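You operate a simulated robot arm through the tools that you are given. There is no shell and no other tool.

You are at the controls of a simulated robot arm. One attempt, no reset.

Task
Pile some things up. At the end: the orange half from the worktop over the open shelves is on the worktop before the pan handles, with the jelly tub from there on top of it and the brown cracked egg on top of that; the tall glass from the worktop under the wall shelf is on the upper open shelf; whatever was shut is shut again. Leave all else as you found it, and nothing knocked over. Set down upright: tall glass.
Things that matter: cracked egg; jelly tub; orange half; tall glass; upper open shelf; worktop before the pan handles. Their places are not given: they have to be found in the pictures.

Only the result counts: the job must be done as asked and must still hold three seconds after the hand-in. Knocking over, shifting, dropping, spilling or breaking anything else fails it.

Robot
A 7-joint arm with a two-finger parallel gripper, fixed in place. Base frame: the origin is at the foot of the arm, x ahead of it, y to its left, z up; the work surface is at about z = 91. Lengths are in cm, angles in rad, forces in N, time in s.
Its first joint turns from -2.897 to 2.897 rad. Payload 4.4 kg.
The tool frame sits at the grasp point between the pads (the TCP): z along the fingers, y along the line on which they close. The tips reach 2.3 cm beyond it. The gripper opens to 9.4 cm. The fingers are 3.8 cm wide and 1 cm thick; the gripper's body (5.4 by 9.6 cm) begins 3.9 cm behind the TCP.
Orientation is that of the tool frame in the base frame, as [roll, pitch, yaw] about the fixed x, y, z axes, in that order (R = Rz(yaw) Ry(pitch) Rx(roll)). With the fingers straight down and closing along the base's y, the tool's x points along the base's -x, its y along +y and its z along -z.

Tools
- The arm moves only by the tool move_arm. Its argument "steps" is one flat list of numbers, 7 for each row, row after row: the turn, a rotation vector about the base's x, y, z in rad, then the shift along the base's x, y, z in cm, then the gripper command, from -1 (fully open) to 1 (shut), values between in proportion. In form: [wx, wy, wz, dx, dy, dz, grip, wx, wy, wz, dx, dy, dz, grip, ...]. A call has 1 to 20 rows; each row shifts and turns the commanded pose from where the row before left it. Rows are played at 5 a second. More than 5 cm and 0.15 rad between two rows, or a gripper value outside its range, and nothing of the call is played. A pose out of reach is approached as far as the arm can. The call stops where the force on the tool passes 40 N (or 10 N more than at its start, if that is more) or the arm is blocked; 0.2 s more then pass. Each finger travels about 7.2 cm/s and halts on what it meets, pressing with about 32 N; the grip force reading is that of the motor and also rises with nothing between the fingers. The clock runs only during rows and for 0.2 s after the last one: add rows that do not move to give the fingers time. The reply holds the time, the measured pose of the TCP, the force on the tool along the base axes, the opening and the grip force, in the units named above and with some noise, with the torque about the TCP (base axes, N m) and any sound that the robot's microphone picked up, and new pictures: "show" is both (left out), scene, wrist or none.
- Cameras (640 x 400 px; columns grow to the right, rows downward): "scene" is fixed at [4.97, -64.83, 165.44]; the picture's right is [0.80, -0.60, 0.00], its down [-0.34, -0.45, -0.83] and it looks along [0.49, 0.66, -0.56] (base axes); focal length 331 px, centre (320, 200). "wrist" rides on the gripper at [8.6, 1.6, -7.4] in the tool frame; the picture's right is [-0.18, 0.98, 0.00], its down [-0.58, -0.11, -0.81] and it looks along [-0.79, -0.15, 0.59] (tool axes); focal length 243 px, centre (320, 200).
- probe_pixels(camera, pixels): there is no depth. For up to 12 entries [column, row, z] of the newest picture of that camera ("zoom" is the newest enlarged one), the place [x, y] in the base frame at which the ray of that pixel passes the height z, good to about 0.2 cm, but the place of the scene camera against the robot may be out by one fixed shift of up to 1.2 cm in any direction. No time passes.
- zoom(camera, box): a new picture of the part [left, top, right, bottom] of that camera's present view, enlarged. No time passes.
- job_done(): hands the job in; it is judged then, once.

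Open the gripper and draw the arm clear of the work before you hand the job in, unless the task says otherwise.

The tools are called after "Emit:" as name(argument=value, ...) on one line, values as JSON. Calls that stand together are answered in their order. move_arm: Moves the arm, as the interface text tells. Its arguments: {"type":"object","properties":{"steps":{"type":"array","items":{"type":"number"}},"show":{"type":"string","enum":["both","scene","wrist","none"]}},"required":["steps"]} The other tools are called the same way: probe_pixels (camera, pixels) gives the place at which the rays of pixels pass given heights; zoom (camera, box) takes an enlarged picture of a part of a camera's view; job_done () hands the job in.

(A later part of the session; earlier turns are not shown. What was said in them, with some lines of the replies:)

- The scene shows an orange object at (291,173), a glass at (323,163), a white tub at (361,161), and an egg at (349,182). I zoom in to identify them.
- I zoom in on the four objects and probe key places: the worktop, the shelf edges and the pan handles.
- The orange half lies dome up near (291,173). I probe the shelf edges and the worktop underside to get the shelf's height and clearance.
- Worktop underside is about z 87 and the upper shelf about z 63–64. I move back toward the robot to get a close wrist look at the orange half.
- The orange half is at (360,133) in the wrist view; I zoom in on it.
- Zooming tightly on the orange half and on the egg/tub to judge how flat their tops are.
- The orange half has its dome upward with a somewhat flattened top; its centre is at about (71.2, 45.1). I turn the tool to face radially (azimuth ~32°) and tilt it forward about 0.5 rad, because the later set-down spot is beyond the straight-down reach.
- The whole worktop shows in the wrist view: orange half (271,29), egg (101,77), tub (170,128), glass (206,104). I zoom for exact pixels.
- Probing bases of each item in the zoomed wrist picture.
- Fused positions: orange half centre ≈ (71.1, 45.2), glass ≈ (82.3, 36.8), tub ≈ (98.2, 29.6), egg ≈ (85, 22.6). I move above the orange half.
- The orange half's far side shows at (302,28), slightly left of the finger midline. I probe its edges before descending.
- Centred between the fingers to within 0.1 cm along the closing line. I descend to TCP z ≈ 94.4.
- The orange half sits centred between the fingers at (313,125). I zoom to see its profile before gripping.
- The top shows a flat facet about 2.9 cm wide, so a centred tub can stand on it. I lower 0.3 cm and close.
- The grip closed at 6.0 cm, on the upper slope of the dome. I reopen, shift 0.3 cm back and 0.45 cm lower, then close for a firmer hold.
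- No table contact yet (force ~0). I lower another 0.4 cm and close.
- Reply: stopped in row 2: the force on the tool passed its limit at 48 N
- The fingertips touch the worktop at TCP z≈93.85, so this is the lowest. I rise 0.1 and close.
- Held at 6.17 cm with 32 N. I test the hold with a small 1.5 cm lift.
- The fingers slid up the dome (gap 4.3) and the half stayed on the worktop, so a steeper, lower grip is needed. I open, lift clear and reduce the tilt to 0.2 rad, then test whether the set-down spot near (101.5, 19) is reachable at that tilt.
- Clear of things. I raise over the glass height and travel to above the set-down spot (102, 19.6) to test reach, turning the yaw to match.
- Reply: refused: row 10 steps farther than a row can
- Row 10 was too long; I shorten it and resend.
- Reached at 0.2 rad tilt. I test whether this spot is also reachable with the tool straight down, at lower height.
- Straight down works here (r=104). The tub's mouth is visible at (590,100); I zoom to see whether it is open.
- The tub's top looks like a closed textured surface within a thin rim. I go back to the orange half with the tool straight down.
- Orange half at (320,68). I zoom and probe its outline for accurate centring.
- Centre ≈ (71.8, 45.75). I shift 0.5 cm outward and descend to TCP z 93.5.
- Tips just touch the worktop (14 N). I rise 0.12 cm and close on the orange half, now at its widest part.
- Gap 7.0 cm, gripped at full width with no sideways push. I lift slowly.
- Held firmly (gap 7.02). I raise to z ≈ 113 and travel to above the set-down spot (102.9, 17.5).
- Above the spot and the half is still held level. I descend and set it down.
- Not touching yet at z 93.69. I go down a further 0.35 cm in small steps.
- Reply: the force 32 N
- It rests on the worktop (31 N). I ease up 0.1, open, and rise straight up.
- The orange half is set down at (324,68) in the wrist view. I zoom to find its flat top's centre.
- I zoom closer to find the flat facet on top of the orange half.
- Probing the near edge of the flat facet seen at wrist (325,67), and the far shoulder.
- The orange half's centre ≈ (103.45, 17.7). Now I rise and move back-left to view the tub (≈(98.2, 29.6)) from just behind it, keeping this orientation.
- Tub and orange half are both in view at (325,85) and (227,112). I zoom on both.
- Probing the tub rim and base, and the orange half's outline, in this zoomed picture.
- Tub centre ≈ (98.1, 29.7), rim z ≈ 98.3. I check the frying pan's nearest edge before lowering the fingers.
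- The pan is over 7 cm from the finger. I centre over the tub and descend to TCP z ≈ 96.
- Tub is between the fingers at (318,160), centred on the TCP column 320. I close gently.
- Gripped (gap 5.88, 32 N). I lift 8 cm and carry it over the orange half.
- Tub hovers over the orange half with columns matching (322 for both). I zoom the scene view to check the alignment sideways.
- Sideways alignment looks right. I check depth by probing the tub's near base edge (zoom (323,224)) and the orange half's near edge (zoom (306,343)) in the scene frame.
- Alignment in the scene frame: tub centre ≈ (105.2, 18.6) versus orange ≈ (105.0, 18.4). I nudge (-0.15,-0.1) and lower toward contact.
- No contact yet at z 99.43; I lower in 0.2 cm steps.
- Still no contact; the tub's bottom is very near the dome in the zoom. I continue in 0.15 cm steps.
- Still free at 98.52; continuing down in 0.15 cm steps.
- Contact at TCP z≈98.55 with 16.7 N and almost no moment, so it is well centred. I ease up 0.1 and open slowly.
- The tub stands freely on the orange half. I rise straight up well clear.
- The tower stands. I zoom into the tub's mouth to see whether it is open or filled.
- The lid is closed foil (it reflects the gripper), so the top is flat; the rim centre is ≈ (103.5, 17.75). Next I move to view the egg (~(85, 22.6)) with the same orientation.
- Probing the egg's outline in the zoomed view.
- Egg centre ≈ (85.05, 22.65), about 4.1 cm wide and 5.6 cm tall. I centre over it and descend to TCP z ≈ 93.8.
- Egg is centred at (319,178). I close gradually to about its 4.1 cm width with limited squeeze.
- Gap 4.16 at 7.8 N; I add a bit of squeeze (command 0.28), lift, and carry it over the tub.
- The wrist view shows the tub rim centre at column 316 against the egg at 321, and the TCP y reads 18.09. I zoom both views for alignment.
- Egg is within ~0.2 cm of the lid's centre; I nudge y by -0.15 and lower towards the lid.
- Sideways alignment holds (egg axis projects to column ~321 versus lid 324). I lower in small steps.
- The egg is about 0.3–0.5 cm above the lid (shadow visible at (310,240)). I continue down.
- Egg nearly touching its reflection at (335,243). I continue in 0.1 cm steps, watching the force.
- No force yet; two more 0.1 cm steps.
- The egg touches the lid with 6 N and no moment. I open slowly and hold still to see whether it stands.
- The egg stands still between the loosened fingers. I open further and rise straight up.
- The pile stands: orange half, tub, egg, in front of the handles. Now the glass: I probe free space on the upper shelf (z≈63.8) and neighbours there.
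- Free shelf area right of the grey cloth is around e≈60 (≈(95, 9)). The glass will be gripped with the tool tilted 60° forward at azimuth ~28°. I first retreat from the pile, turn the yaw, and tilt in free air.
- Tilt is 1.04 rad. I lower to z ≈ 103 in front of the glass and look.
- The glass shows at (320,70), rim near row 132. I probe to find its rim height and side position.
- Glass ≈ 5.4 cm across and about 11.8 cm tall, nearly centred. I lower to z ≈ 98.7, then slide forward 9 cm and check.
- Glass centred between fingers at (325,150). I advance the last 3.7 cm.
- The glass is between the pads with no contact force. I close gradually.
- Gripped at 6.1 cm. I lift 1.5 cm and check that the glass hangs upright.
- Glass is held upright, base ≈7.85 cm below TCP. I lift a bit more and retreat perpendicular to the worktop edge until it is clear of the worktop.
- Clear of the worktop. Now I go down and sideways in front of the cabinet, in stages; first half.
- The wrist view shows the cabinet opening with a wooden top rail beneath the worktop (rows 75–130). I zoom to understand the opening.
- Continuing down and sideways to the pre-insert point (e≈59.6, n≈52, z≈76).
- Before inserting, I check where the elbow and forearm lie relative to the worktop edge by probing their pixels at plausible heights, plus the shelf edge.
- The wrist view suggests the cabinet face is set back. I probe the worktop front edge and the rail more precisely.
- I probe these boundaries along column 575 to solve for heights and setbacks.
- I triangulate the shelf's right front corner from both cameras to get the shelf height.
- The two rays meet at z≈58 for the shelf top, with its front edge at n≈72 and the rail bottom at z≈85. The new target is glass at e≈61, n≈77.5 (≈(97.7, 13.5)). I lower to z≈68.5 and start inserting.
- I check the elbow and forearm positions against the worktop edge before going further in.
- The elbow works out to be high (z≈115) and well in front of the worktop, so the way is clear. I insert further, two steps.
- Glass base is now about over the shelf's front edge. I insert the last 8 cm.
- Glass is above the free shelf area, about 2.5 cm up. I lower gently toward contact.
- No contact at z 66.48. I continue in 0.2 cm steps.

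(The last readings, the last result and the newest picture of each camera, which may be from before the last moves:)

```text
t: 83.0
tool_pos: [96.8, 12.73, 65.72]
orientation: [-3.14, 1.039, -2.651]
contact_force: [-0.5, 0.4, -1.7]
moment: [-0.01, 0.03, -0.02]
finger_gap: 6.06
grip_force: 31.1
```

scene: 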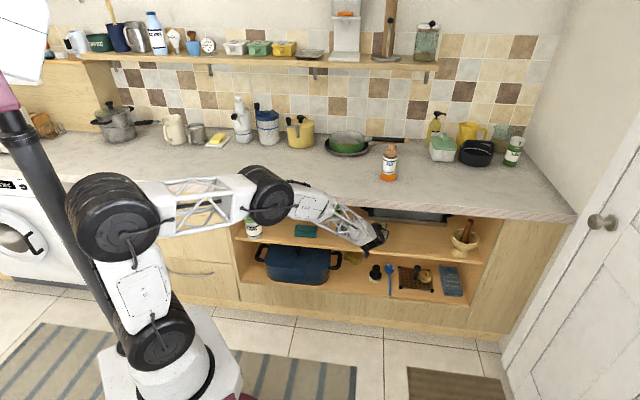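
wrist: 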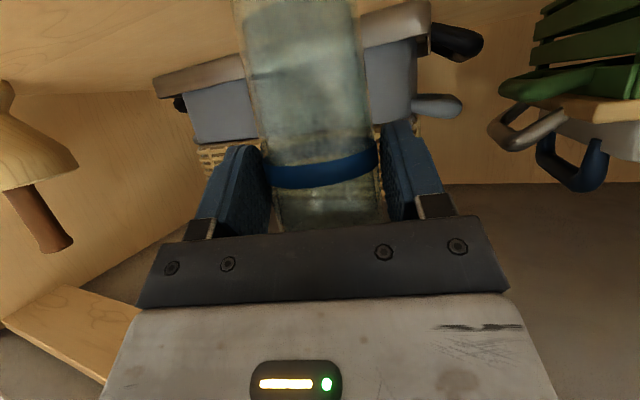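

Still hanging free at 65.72; continuing.

Emit:
move_arm(steps=[0, 0, 0, 0, 0, -0.15, -0.1, 0, 0, 0, 0, 0, 0, -0.1], show="none")

Emit:
move_arm(steps=[0, 0, 0, 0, 0, -0.15, -0.1, 0, 0, 0, 0, 0, 0, -0.1], show="none")

Emit:
move_arm(steps=[0, 0, 0, 0, 0, -0.15, -0.1, 0, 0, 0, 0, 0, 0, -0.1])

Emit:
zoom(camera="scene", box=[350, 210, 410, 260])

```text
t: 83.6
tool_pos: [96.86, 12.8, 65.78]
orientation: [-3.14, 1.04, -2.653]
contact_force: [0.4, -1.2, 3.2]
moment: [0.02, -0.01, 0.0]
finger_gap: 6.11
grip_force: 32.6
```

```text
t: 84.2
tool_pos: [96.8, 12.76, 65.86]
orientation: [-3.138, 1.044, -2.65]
contact_force: [2.2, -4.1, 15.6]
moment: [-0.04, -0.2, -0.13]
finger_gap: 6.1
grip_force: 31.5
```

```text
t: 84.8
tool_pos: [96.79, 12.73, 65.41]
orientation: [-3.141, 1.043, -2.651]
contact_force: [3.7, -1.0, 16.7]
moment: [0.11, -0.42, -0.2]
finger_gap: 6.05
grip_force: 32.3
```

scene: 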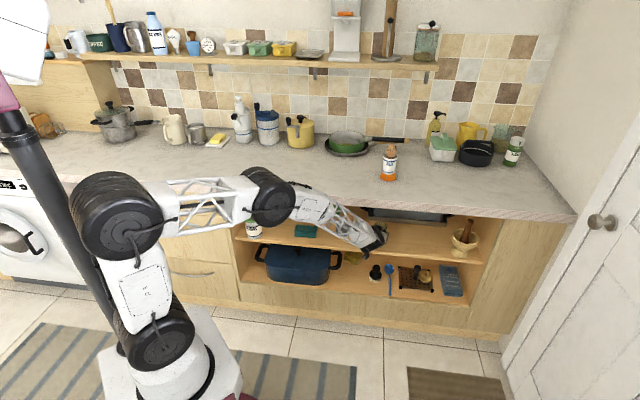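
wrist: 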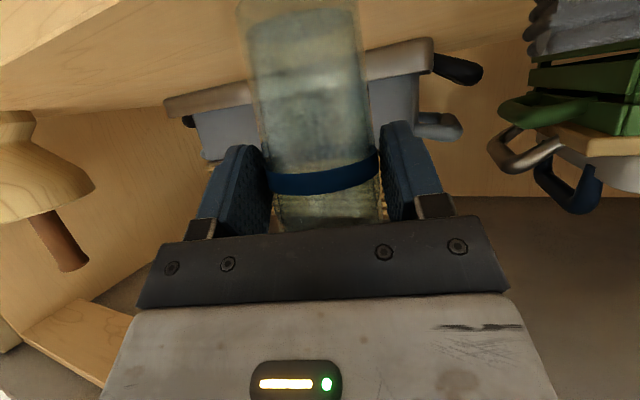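

```text
8.00 times, centred on (380, 235) of scene
```

zoom: 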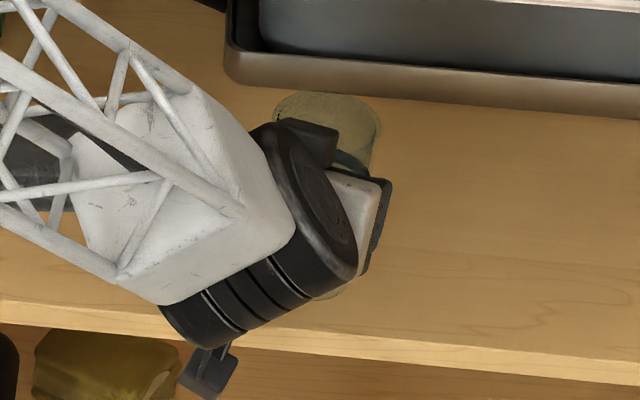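

The glass rests on the shelf (contact at z≈65.75, 16 N). I ease the load by 0.1 cm and open slowly.

Emit:
move_arm(steps=[0, 0, 0, 0, 0, 0.12, -0.1, 0, 0, 0, 0, 0, 0, -0.2, 0, 0, 0, 0, 0, 0, -0.27, 0, 0, 0, 0, 0, 0, -0.31, 0, 0, 0, 0, 0, 0, -0.36, 0, 0, 0, 0, 0, 0, -0.42, 0, 0, 0, 0, 0, 0, -0.42])

```text
t: 86.4
tool_pos: [96.75, 12.78, 65.5]
orientation: [-3.14, 1.042, -2.652]
contact_force: [-0.3, -0.5, 0.1]
moment: [0.01, -0.01, 0.01]
finger_gap: 6.69
grip_force: 0.0
```

scene: 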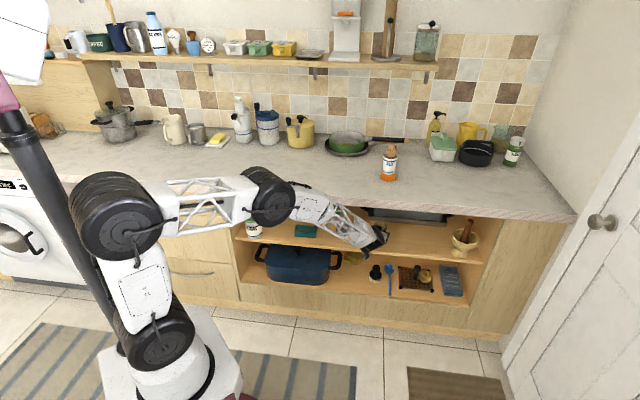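
wrist: 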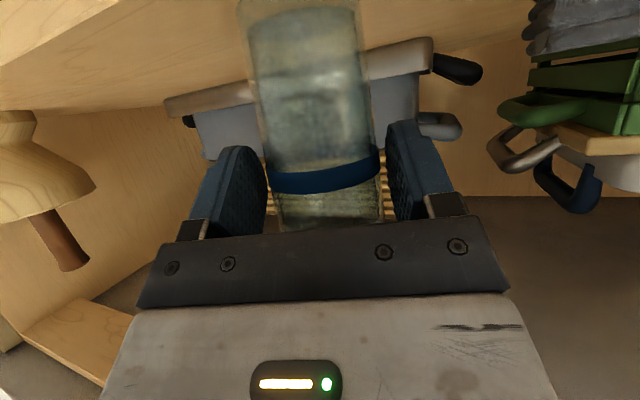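

Released with no force. I open further and back straight out along the approach direction.

Emit:
move_arm(steps=[0, 0, 0, 0, 0, 0, -0.6, 0, 0, 0, 0, 0, 0, -0.8, 0, 0, 0, -0.88, -0.47, 0, -0.8, 0, 0, 0, -1.76, -0.94, 0, -0.8, 0, 0, 0, -2.65, -1.41, 0, -0.8, 0, 0, 0, -2.65, -1.41, 0, -0.8, 0, 0, 0, 0, 0, 0, -0.8])

Emit:
zoom(camera="scene", box=[310, 190, 450, 290])

```text
t: 88.0
tool_pos: [88.35, 8.53, 65.42]
orientation: [-3.139, 1.039, -2.65]
contact_force: [-0.3, 0.2, 0.7]
moment: [0.02, 0.01, -0.03]
finger_gap: 8.46
grip_force: 0.1
```

scene: 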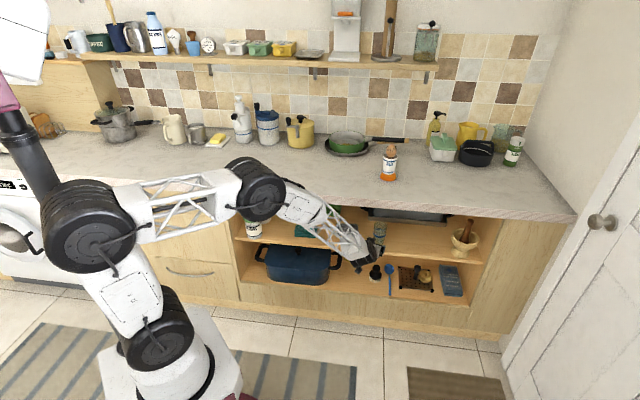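
wrist: 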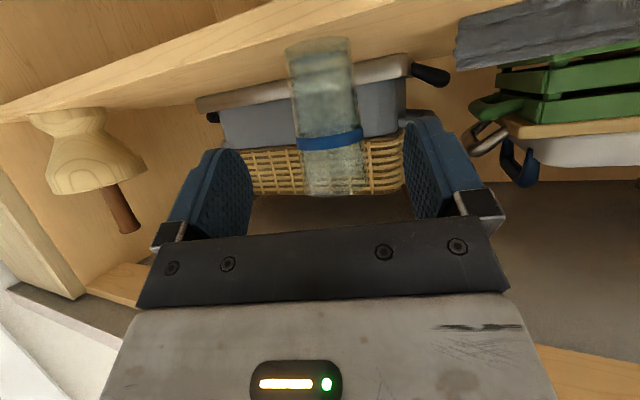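

```text
4.00 times, centred on (380, 240) of scene
```

zoom: 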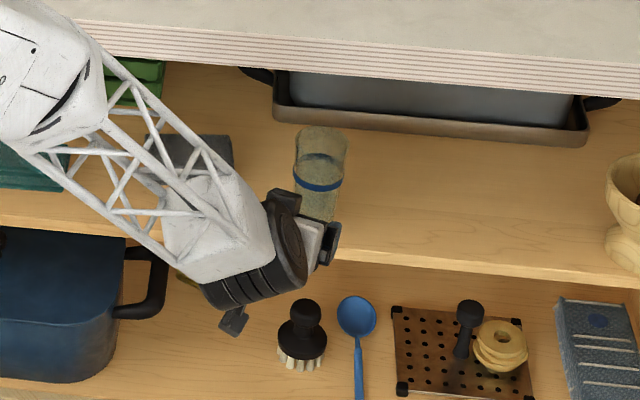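

The glass stands upright on the upper shelf at (380,232). I withdraw fully from the cabinet and raise the arm clear.

Emit:
move_arm(steps=[0, 0, 0, -3.12, -3.24, 0, -0.8, 0, 0, 0, -3.12, -3.24, 0, -0.8, 0, 0, 0, -3.12, -3.24, 0, -0.8, 0, 0, 0, -3.12, -3.24, 0, -0.8, 0, 0, 0, -2, 2, 3.5, -0.8, 0, 0, 0, -2, 2, 3.5, -0.8, 0, 0, 0, -2, 2, 3.5, -0.8, 0, 0, 0, -2, 2, 3.5, -0.8, 0, 0, 0, -2, 2, 3.5, -0.8, 0, 0, 0, -2, 2, 3.5, -0.8, 0, 0, 0, -2, 2, 3.5, -0.8, 0, 0, 0, -2, 2, 3.5, -0.8, 0, 0, 0, -2, 2, 3.5, -0.8, 0, 0, 0, 0, 0, 0, -0.8])

Emit:
zoom(camera="scene", box=[300, 130, 460, 290])

```text
t: 91.0
tool_pos: [58.18, 13.63, 96.93]
orientation: [-3.14, 1.039, -2.652]
contact_force: [-0.6, -1.0, -0.8]
moment: [0.03, -0.01, 0.03]
finger_gap: 8.49
grip_force: 0.1
```

scene: 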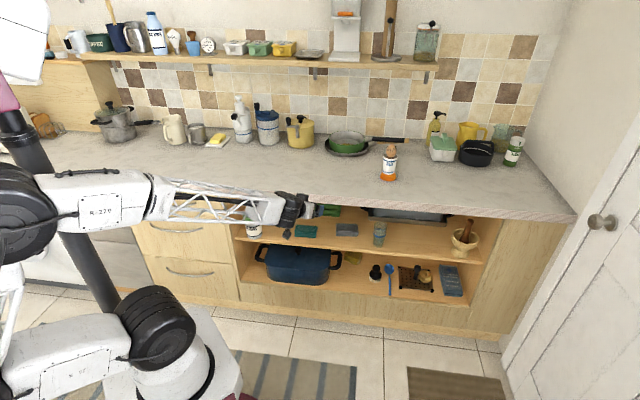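
wrist: 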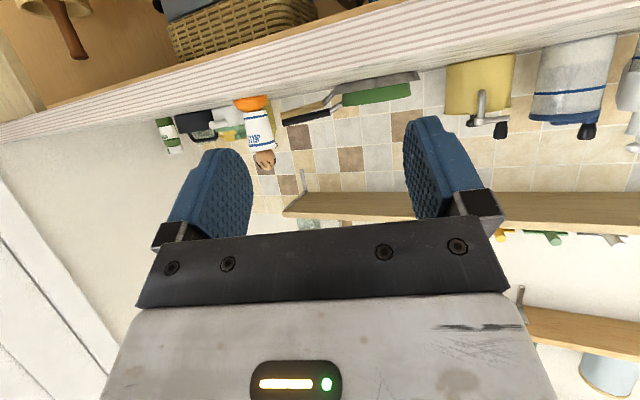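

```text
2.50 times, centred on (380, 210) of scene
```

zoom: 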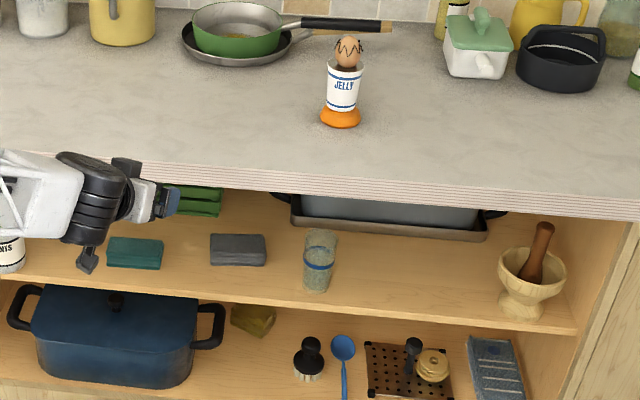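

Glass upright on the upper shelf, pile intact, everything else in place. I open the gripper fully, raise the arm clear, and take a last look.

Emit:
move_arm(steps=[0, 0, 0, 0, 0, 4.5, -1, 0, 0, 0, 0, 0, 4.5, -1, 0, 0, 0, -2, 0, 4, -1, 0, 0, 0, -3, 0, 2, -1, 0, 0, 0, 0, 0, 0, -1, 0, 0, 0, 0, 0, 0, -1])

Emit:
zoom(camera="scene", box=[330, 130, 450, 255])

Emit:
zoom(camera="scene", box=[220, 180, 500, 310])

```text
t: 92.4
tool_pos: [53.22, 13.5, 111.87]
orientation: [-3.139, 1.04, -2.652]
contact_force: [1.0, 0.6, 0.4]
moment: [0.0, -0.03, -0.03]
finger_gap: 9.4
grip_force: 0.1
```

scene: 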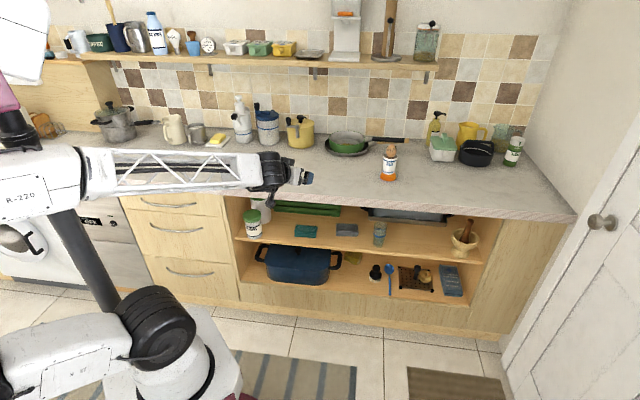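
wrist: 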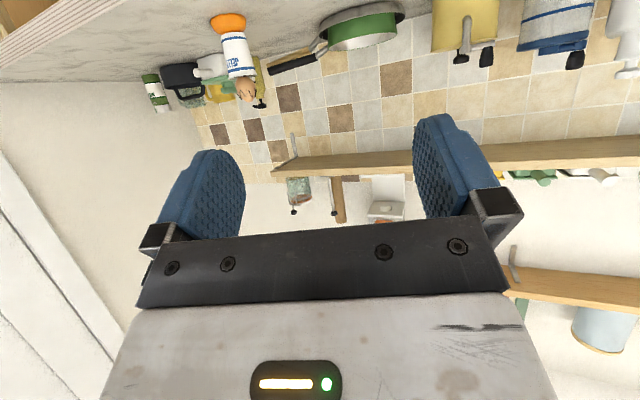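

```text
3.20 times, centred on (390, 192) of scene
```

zoom: 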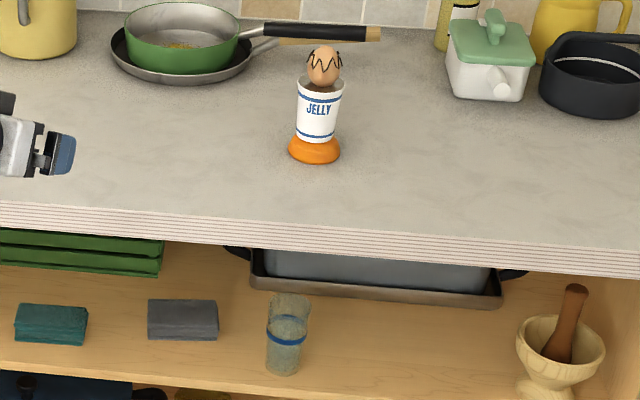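

```text
2.29 times, centred on (360, 245) of scene
```

zoom: 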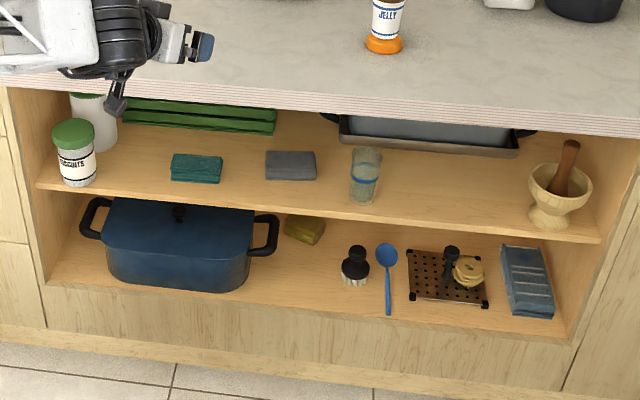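

The pile stands before the pan handles at (389,163), the tall glass stands upright on the upper shelf at (380,232), the other things are unmoved, and the gripper is open and clear. I hand the job in.

Emit:
job_done()

```text
The job is handed in.
```

The job is handed in, and in the final pictures everything stood as you asked.

- **Pile:** the orange half is flat side down on the worktop in front of the pan handles. The jelly tub stands on it, and the brown cracked egg stands upright on the tub's lid.
- **Tall glass:** it stands upright on the upper open shelf, in the free space to the right of the grey cloth.
- **Everything else:** nothing else looks moved or knocked over. I opened nothing, so there was nothing to shut again.

My first grip on the orange half slid up the dome, so the half shifted by less than a centimetre where it was lying. A lower grip then held, and I carried it over without dropping it.

The gripper is open and the arm is clear of the work.
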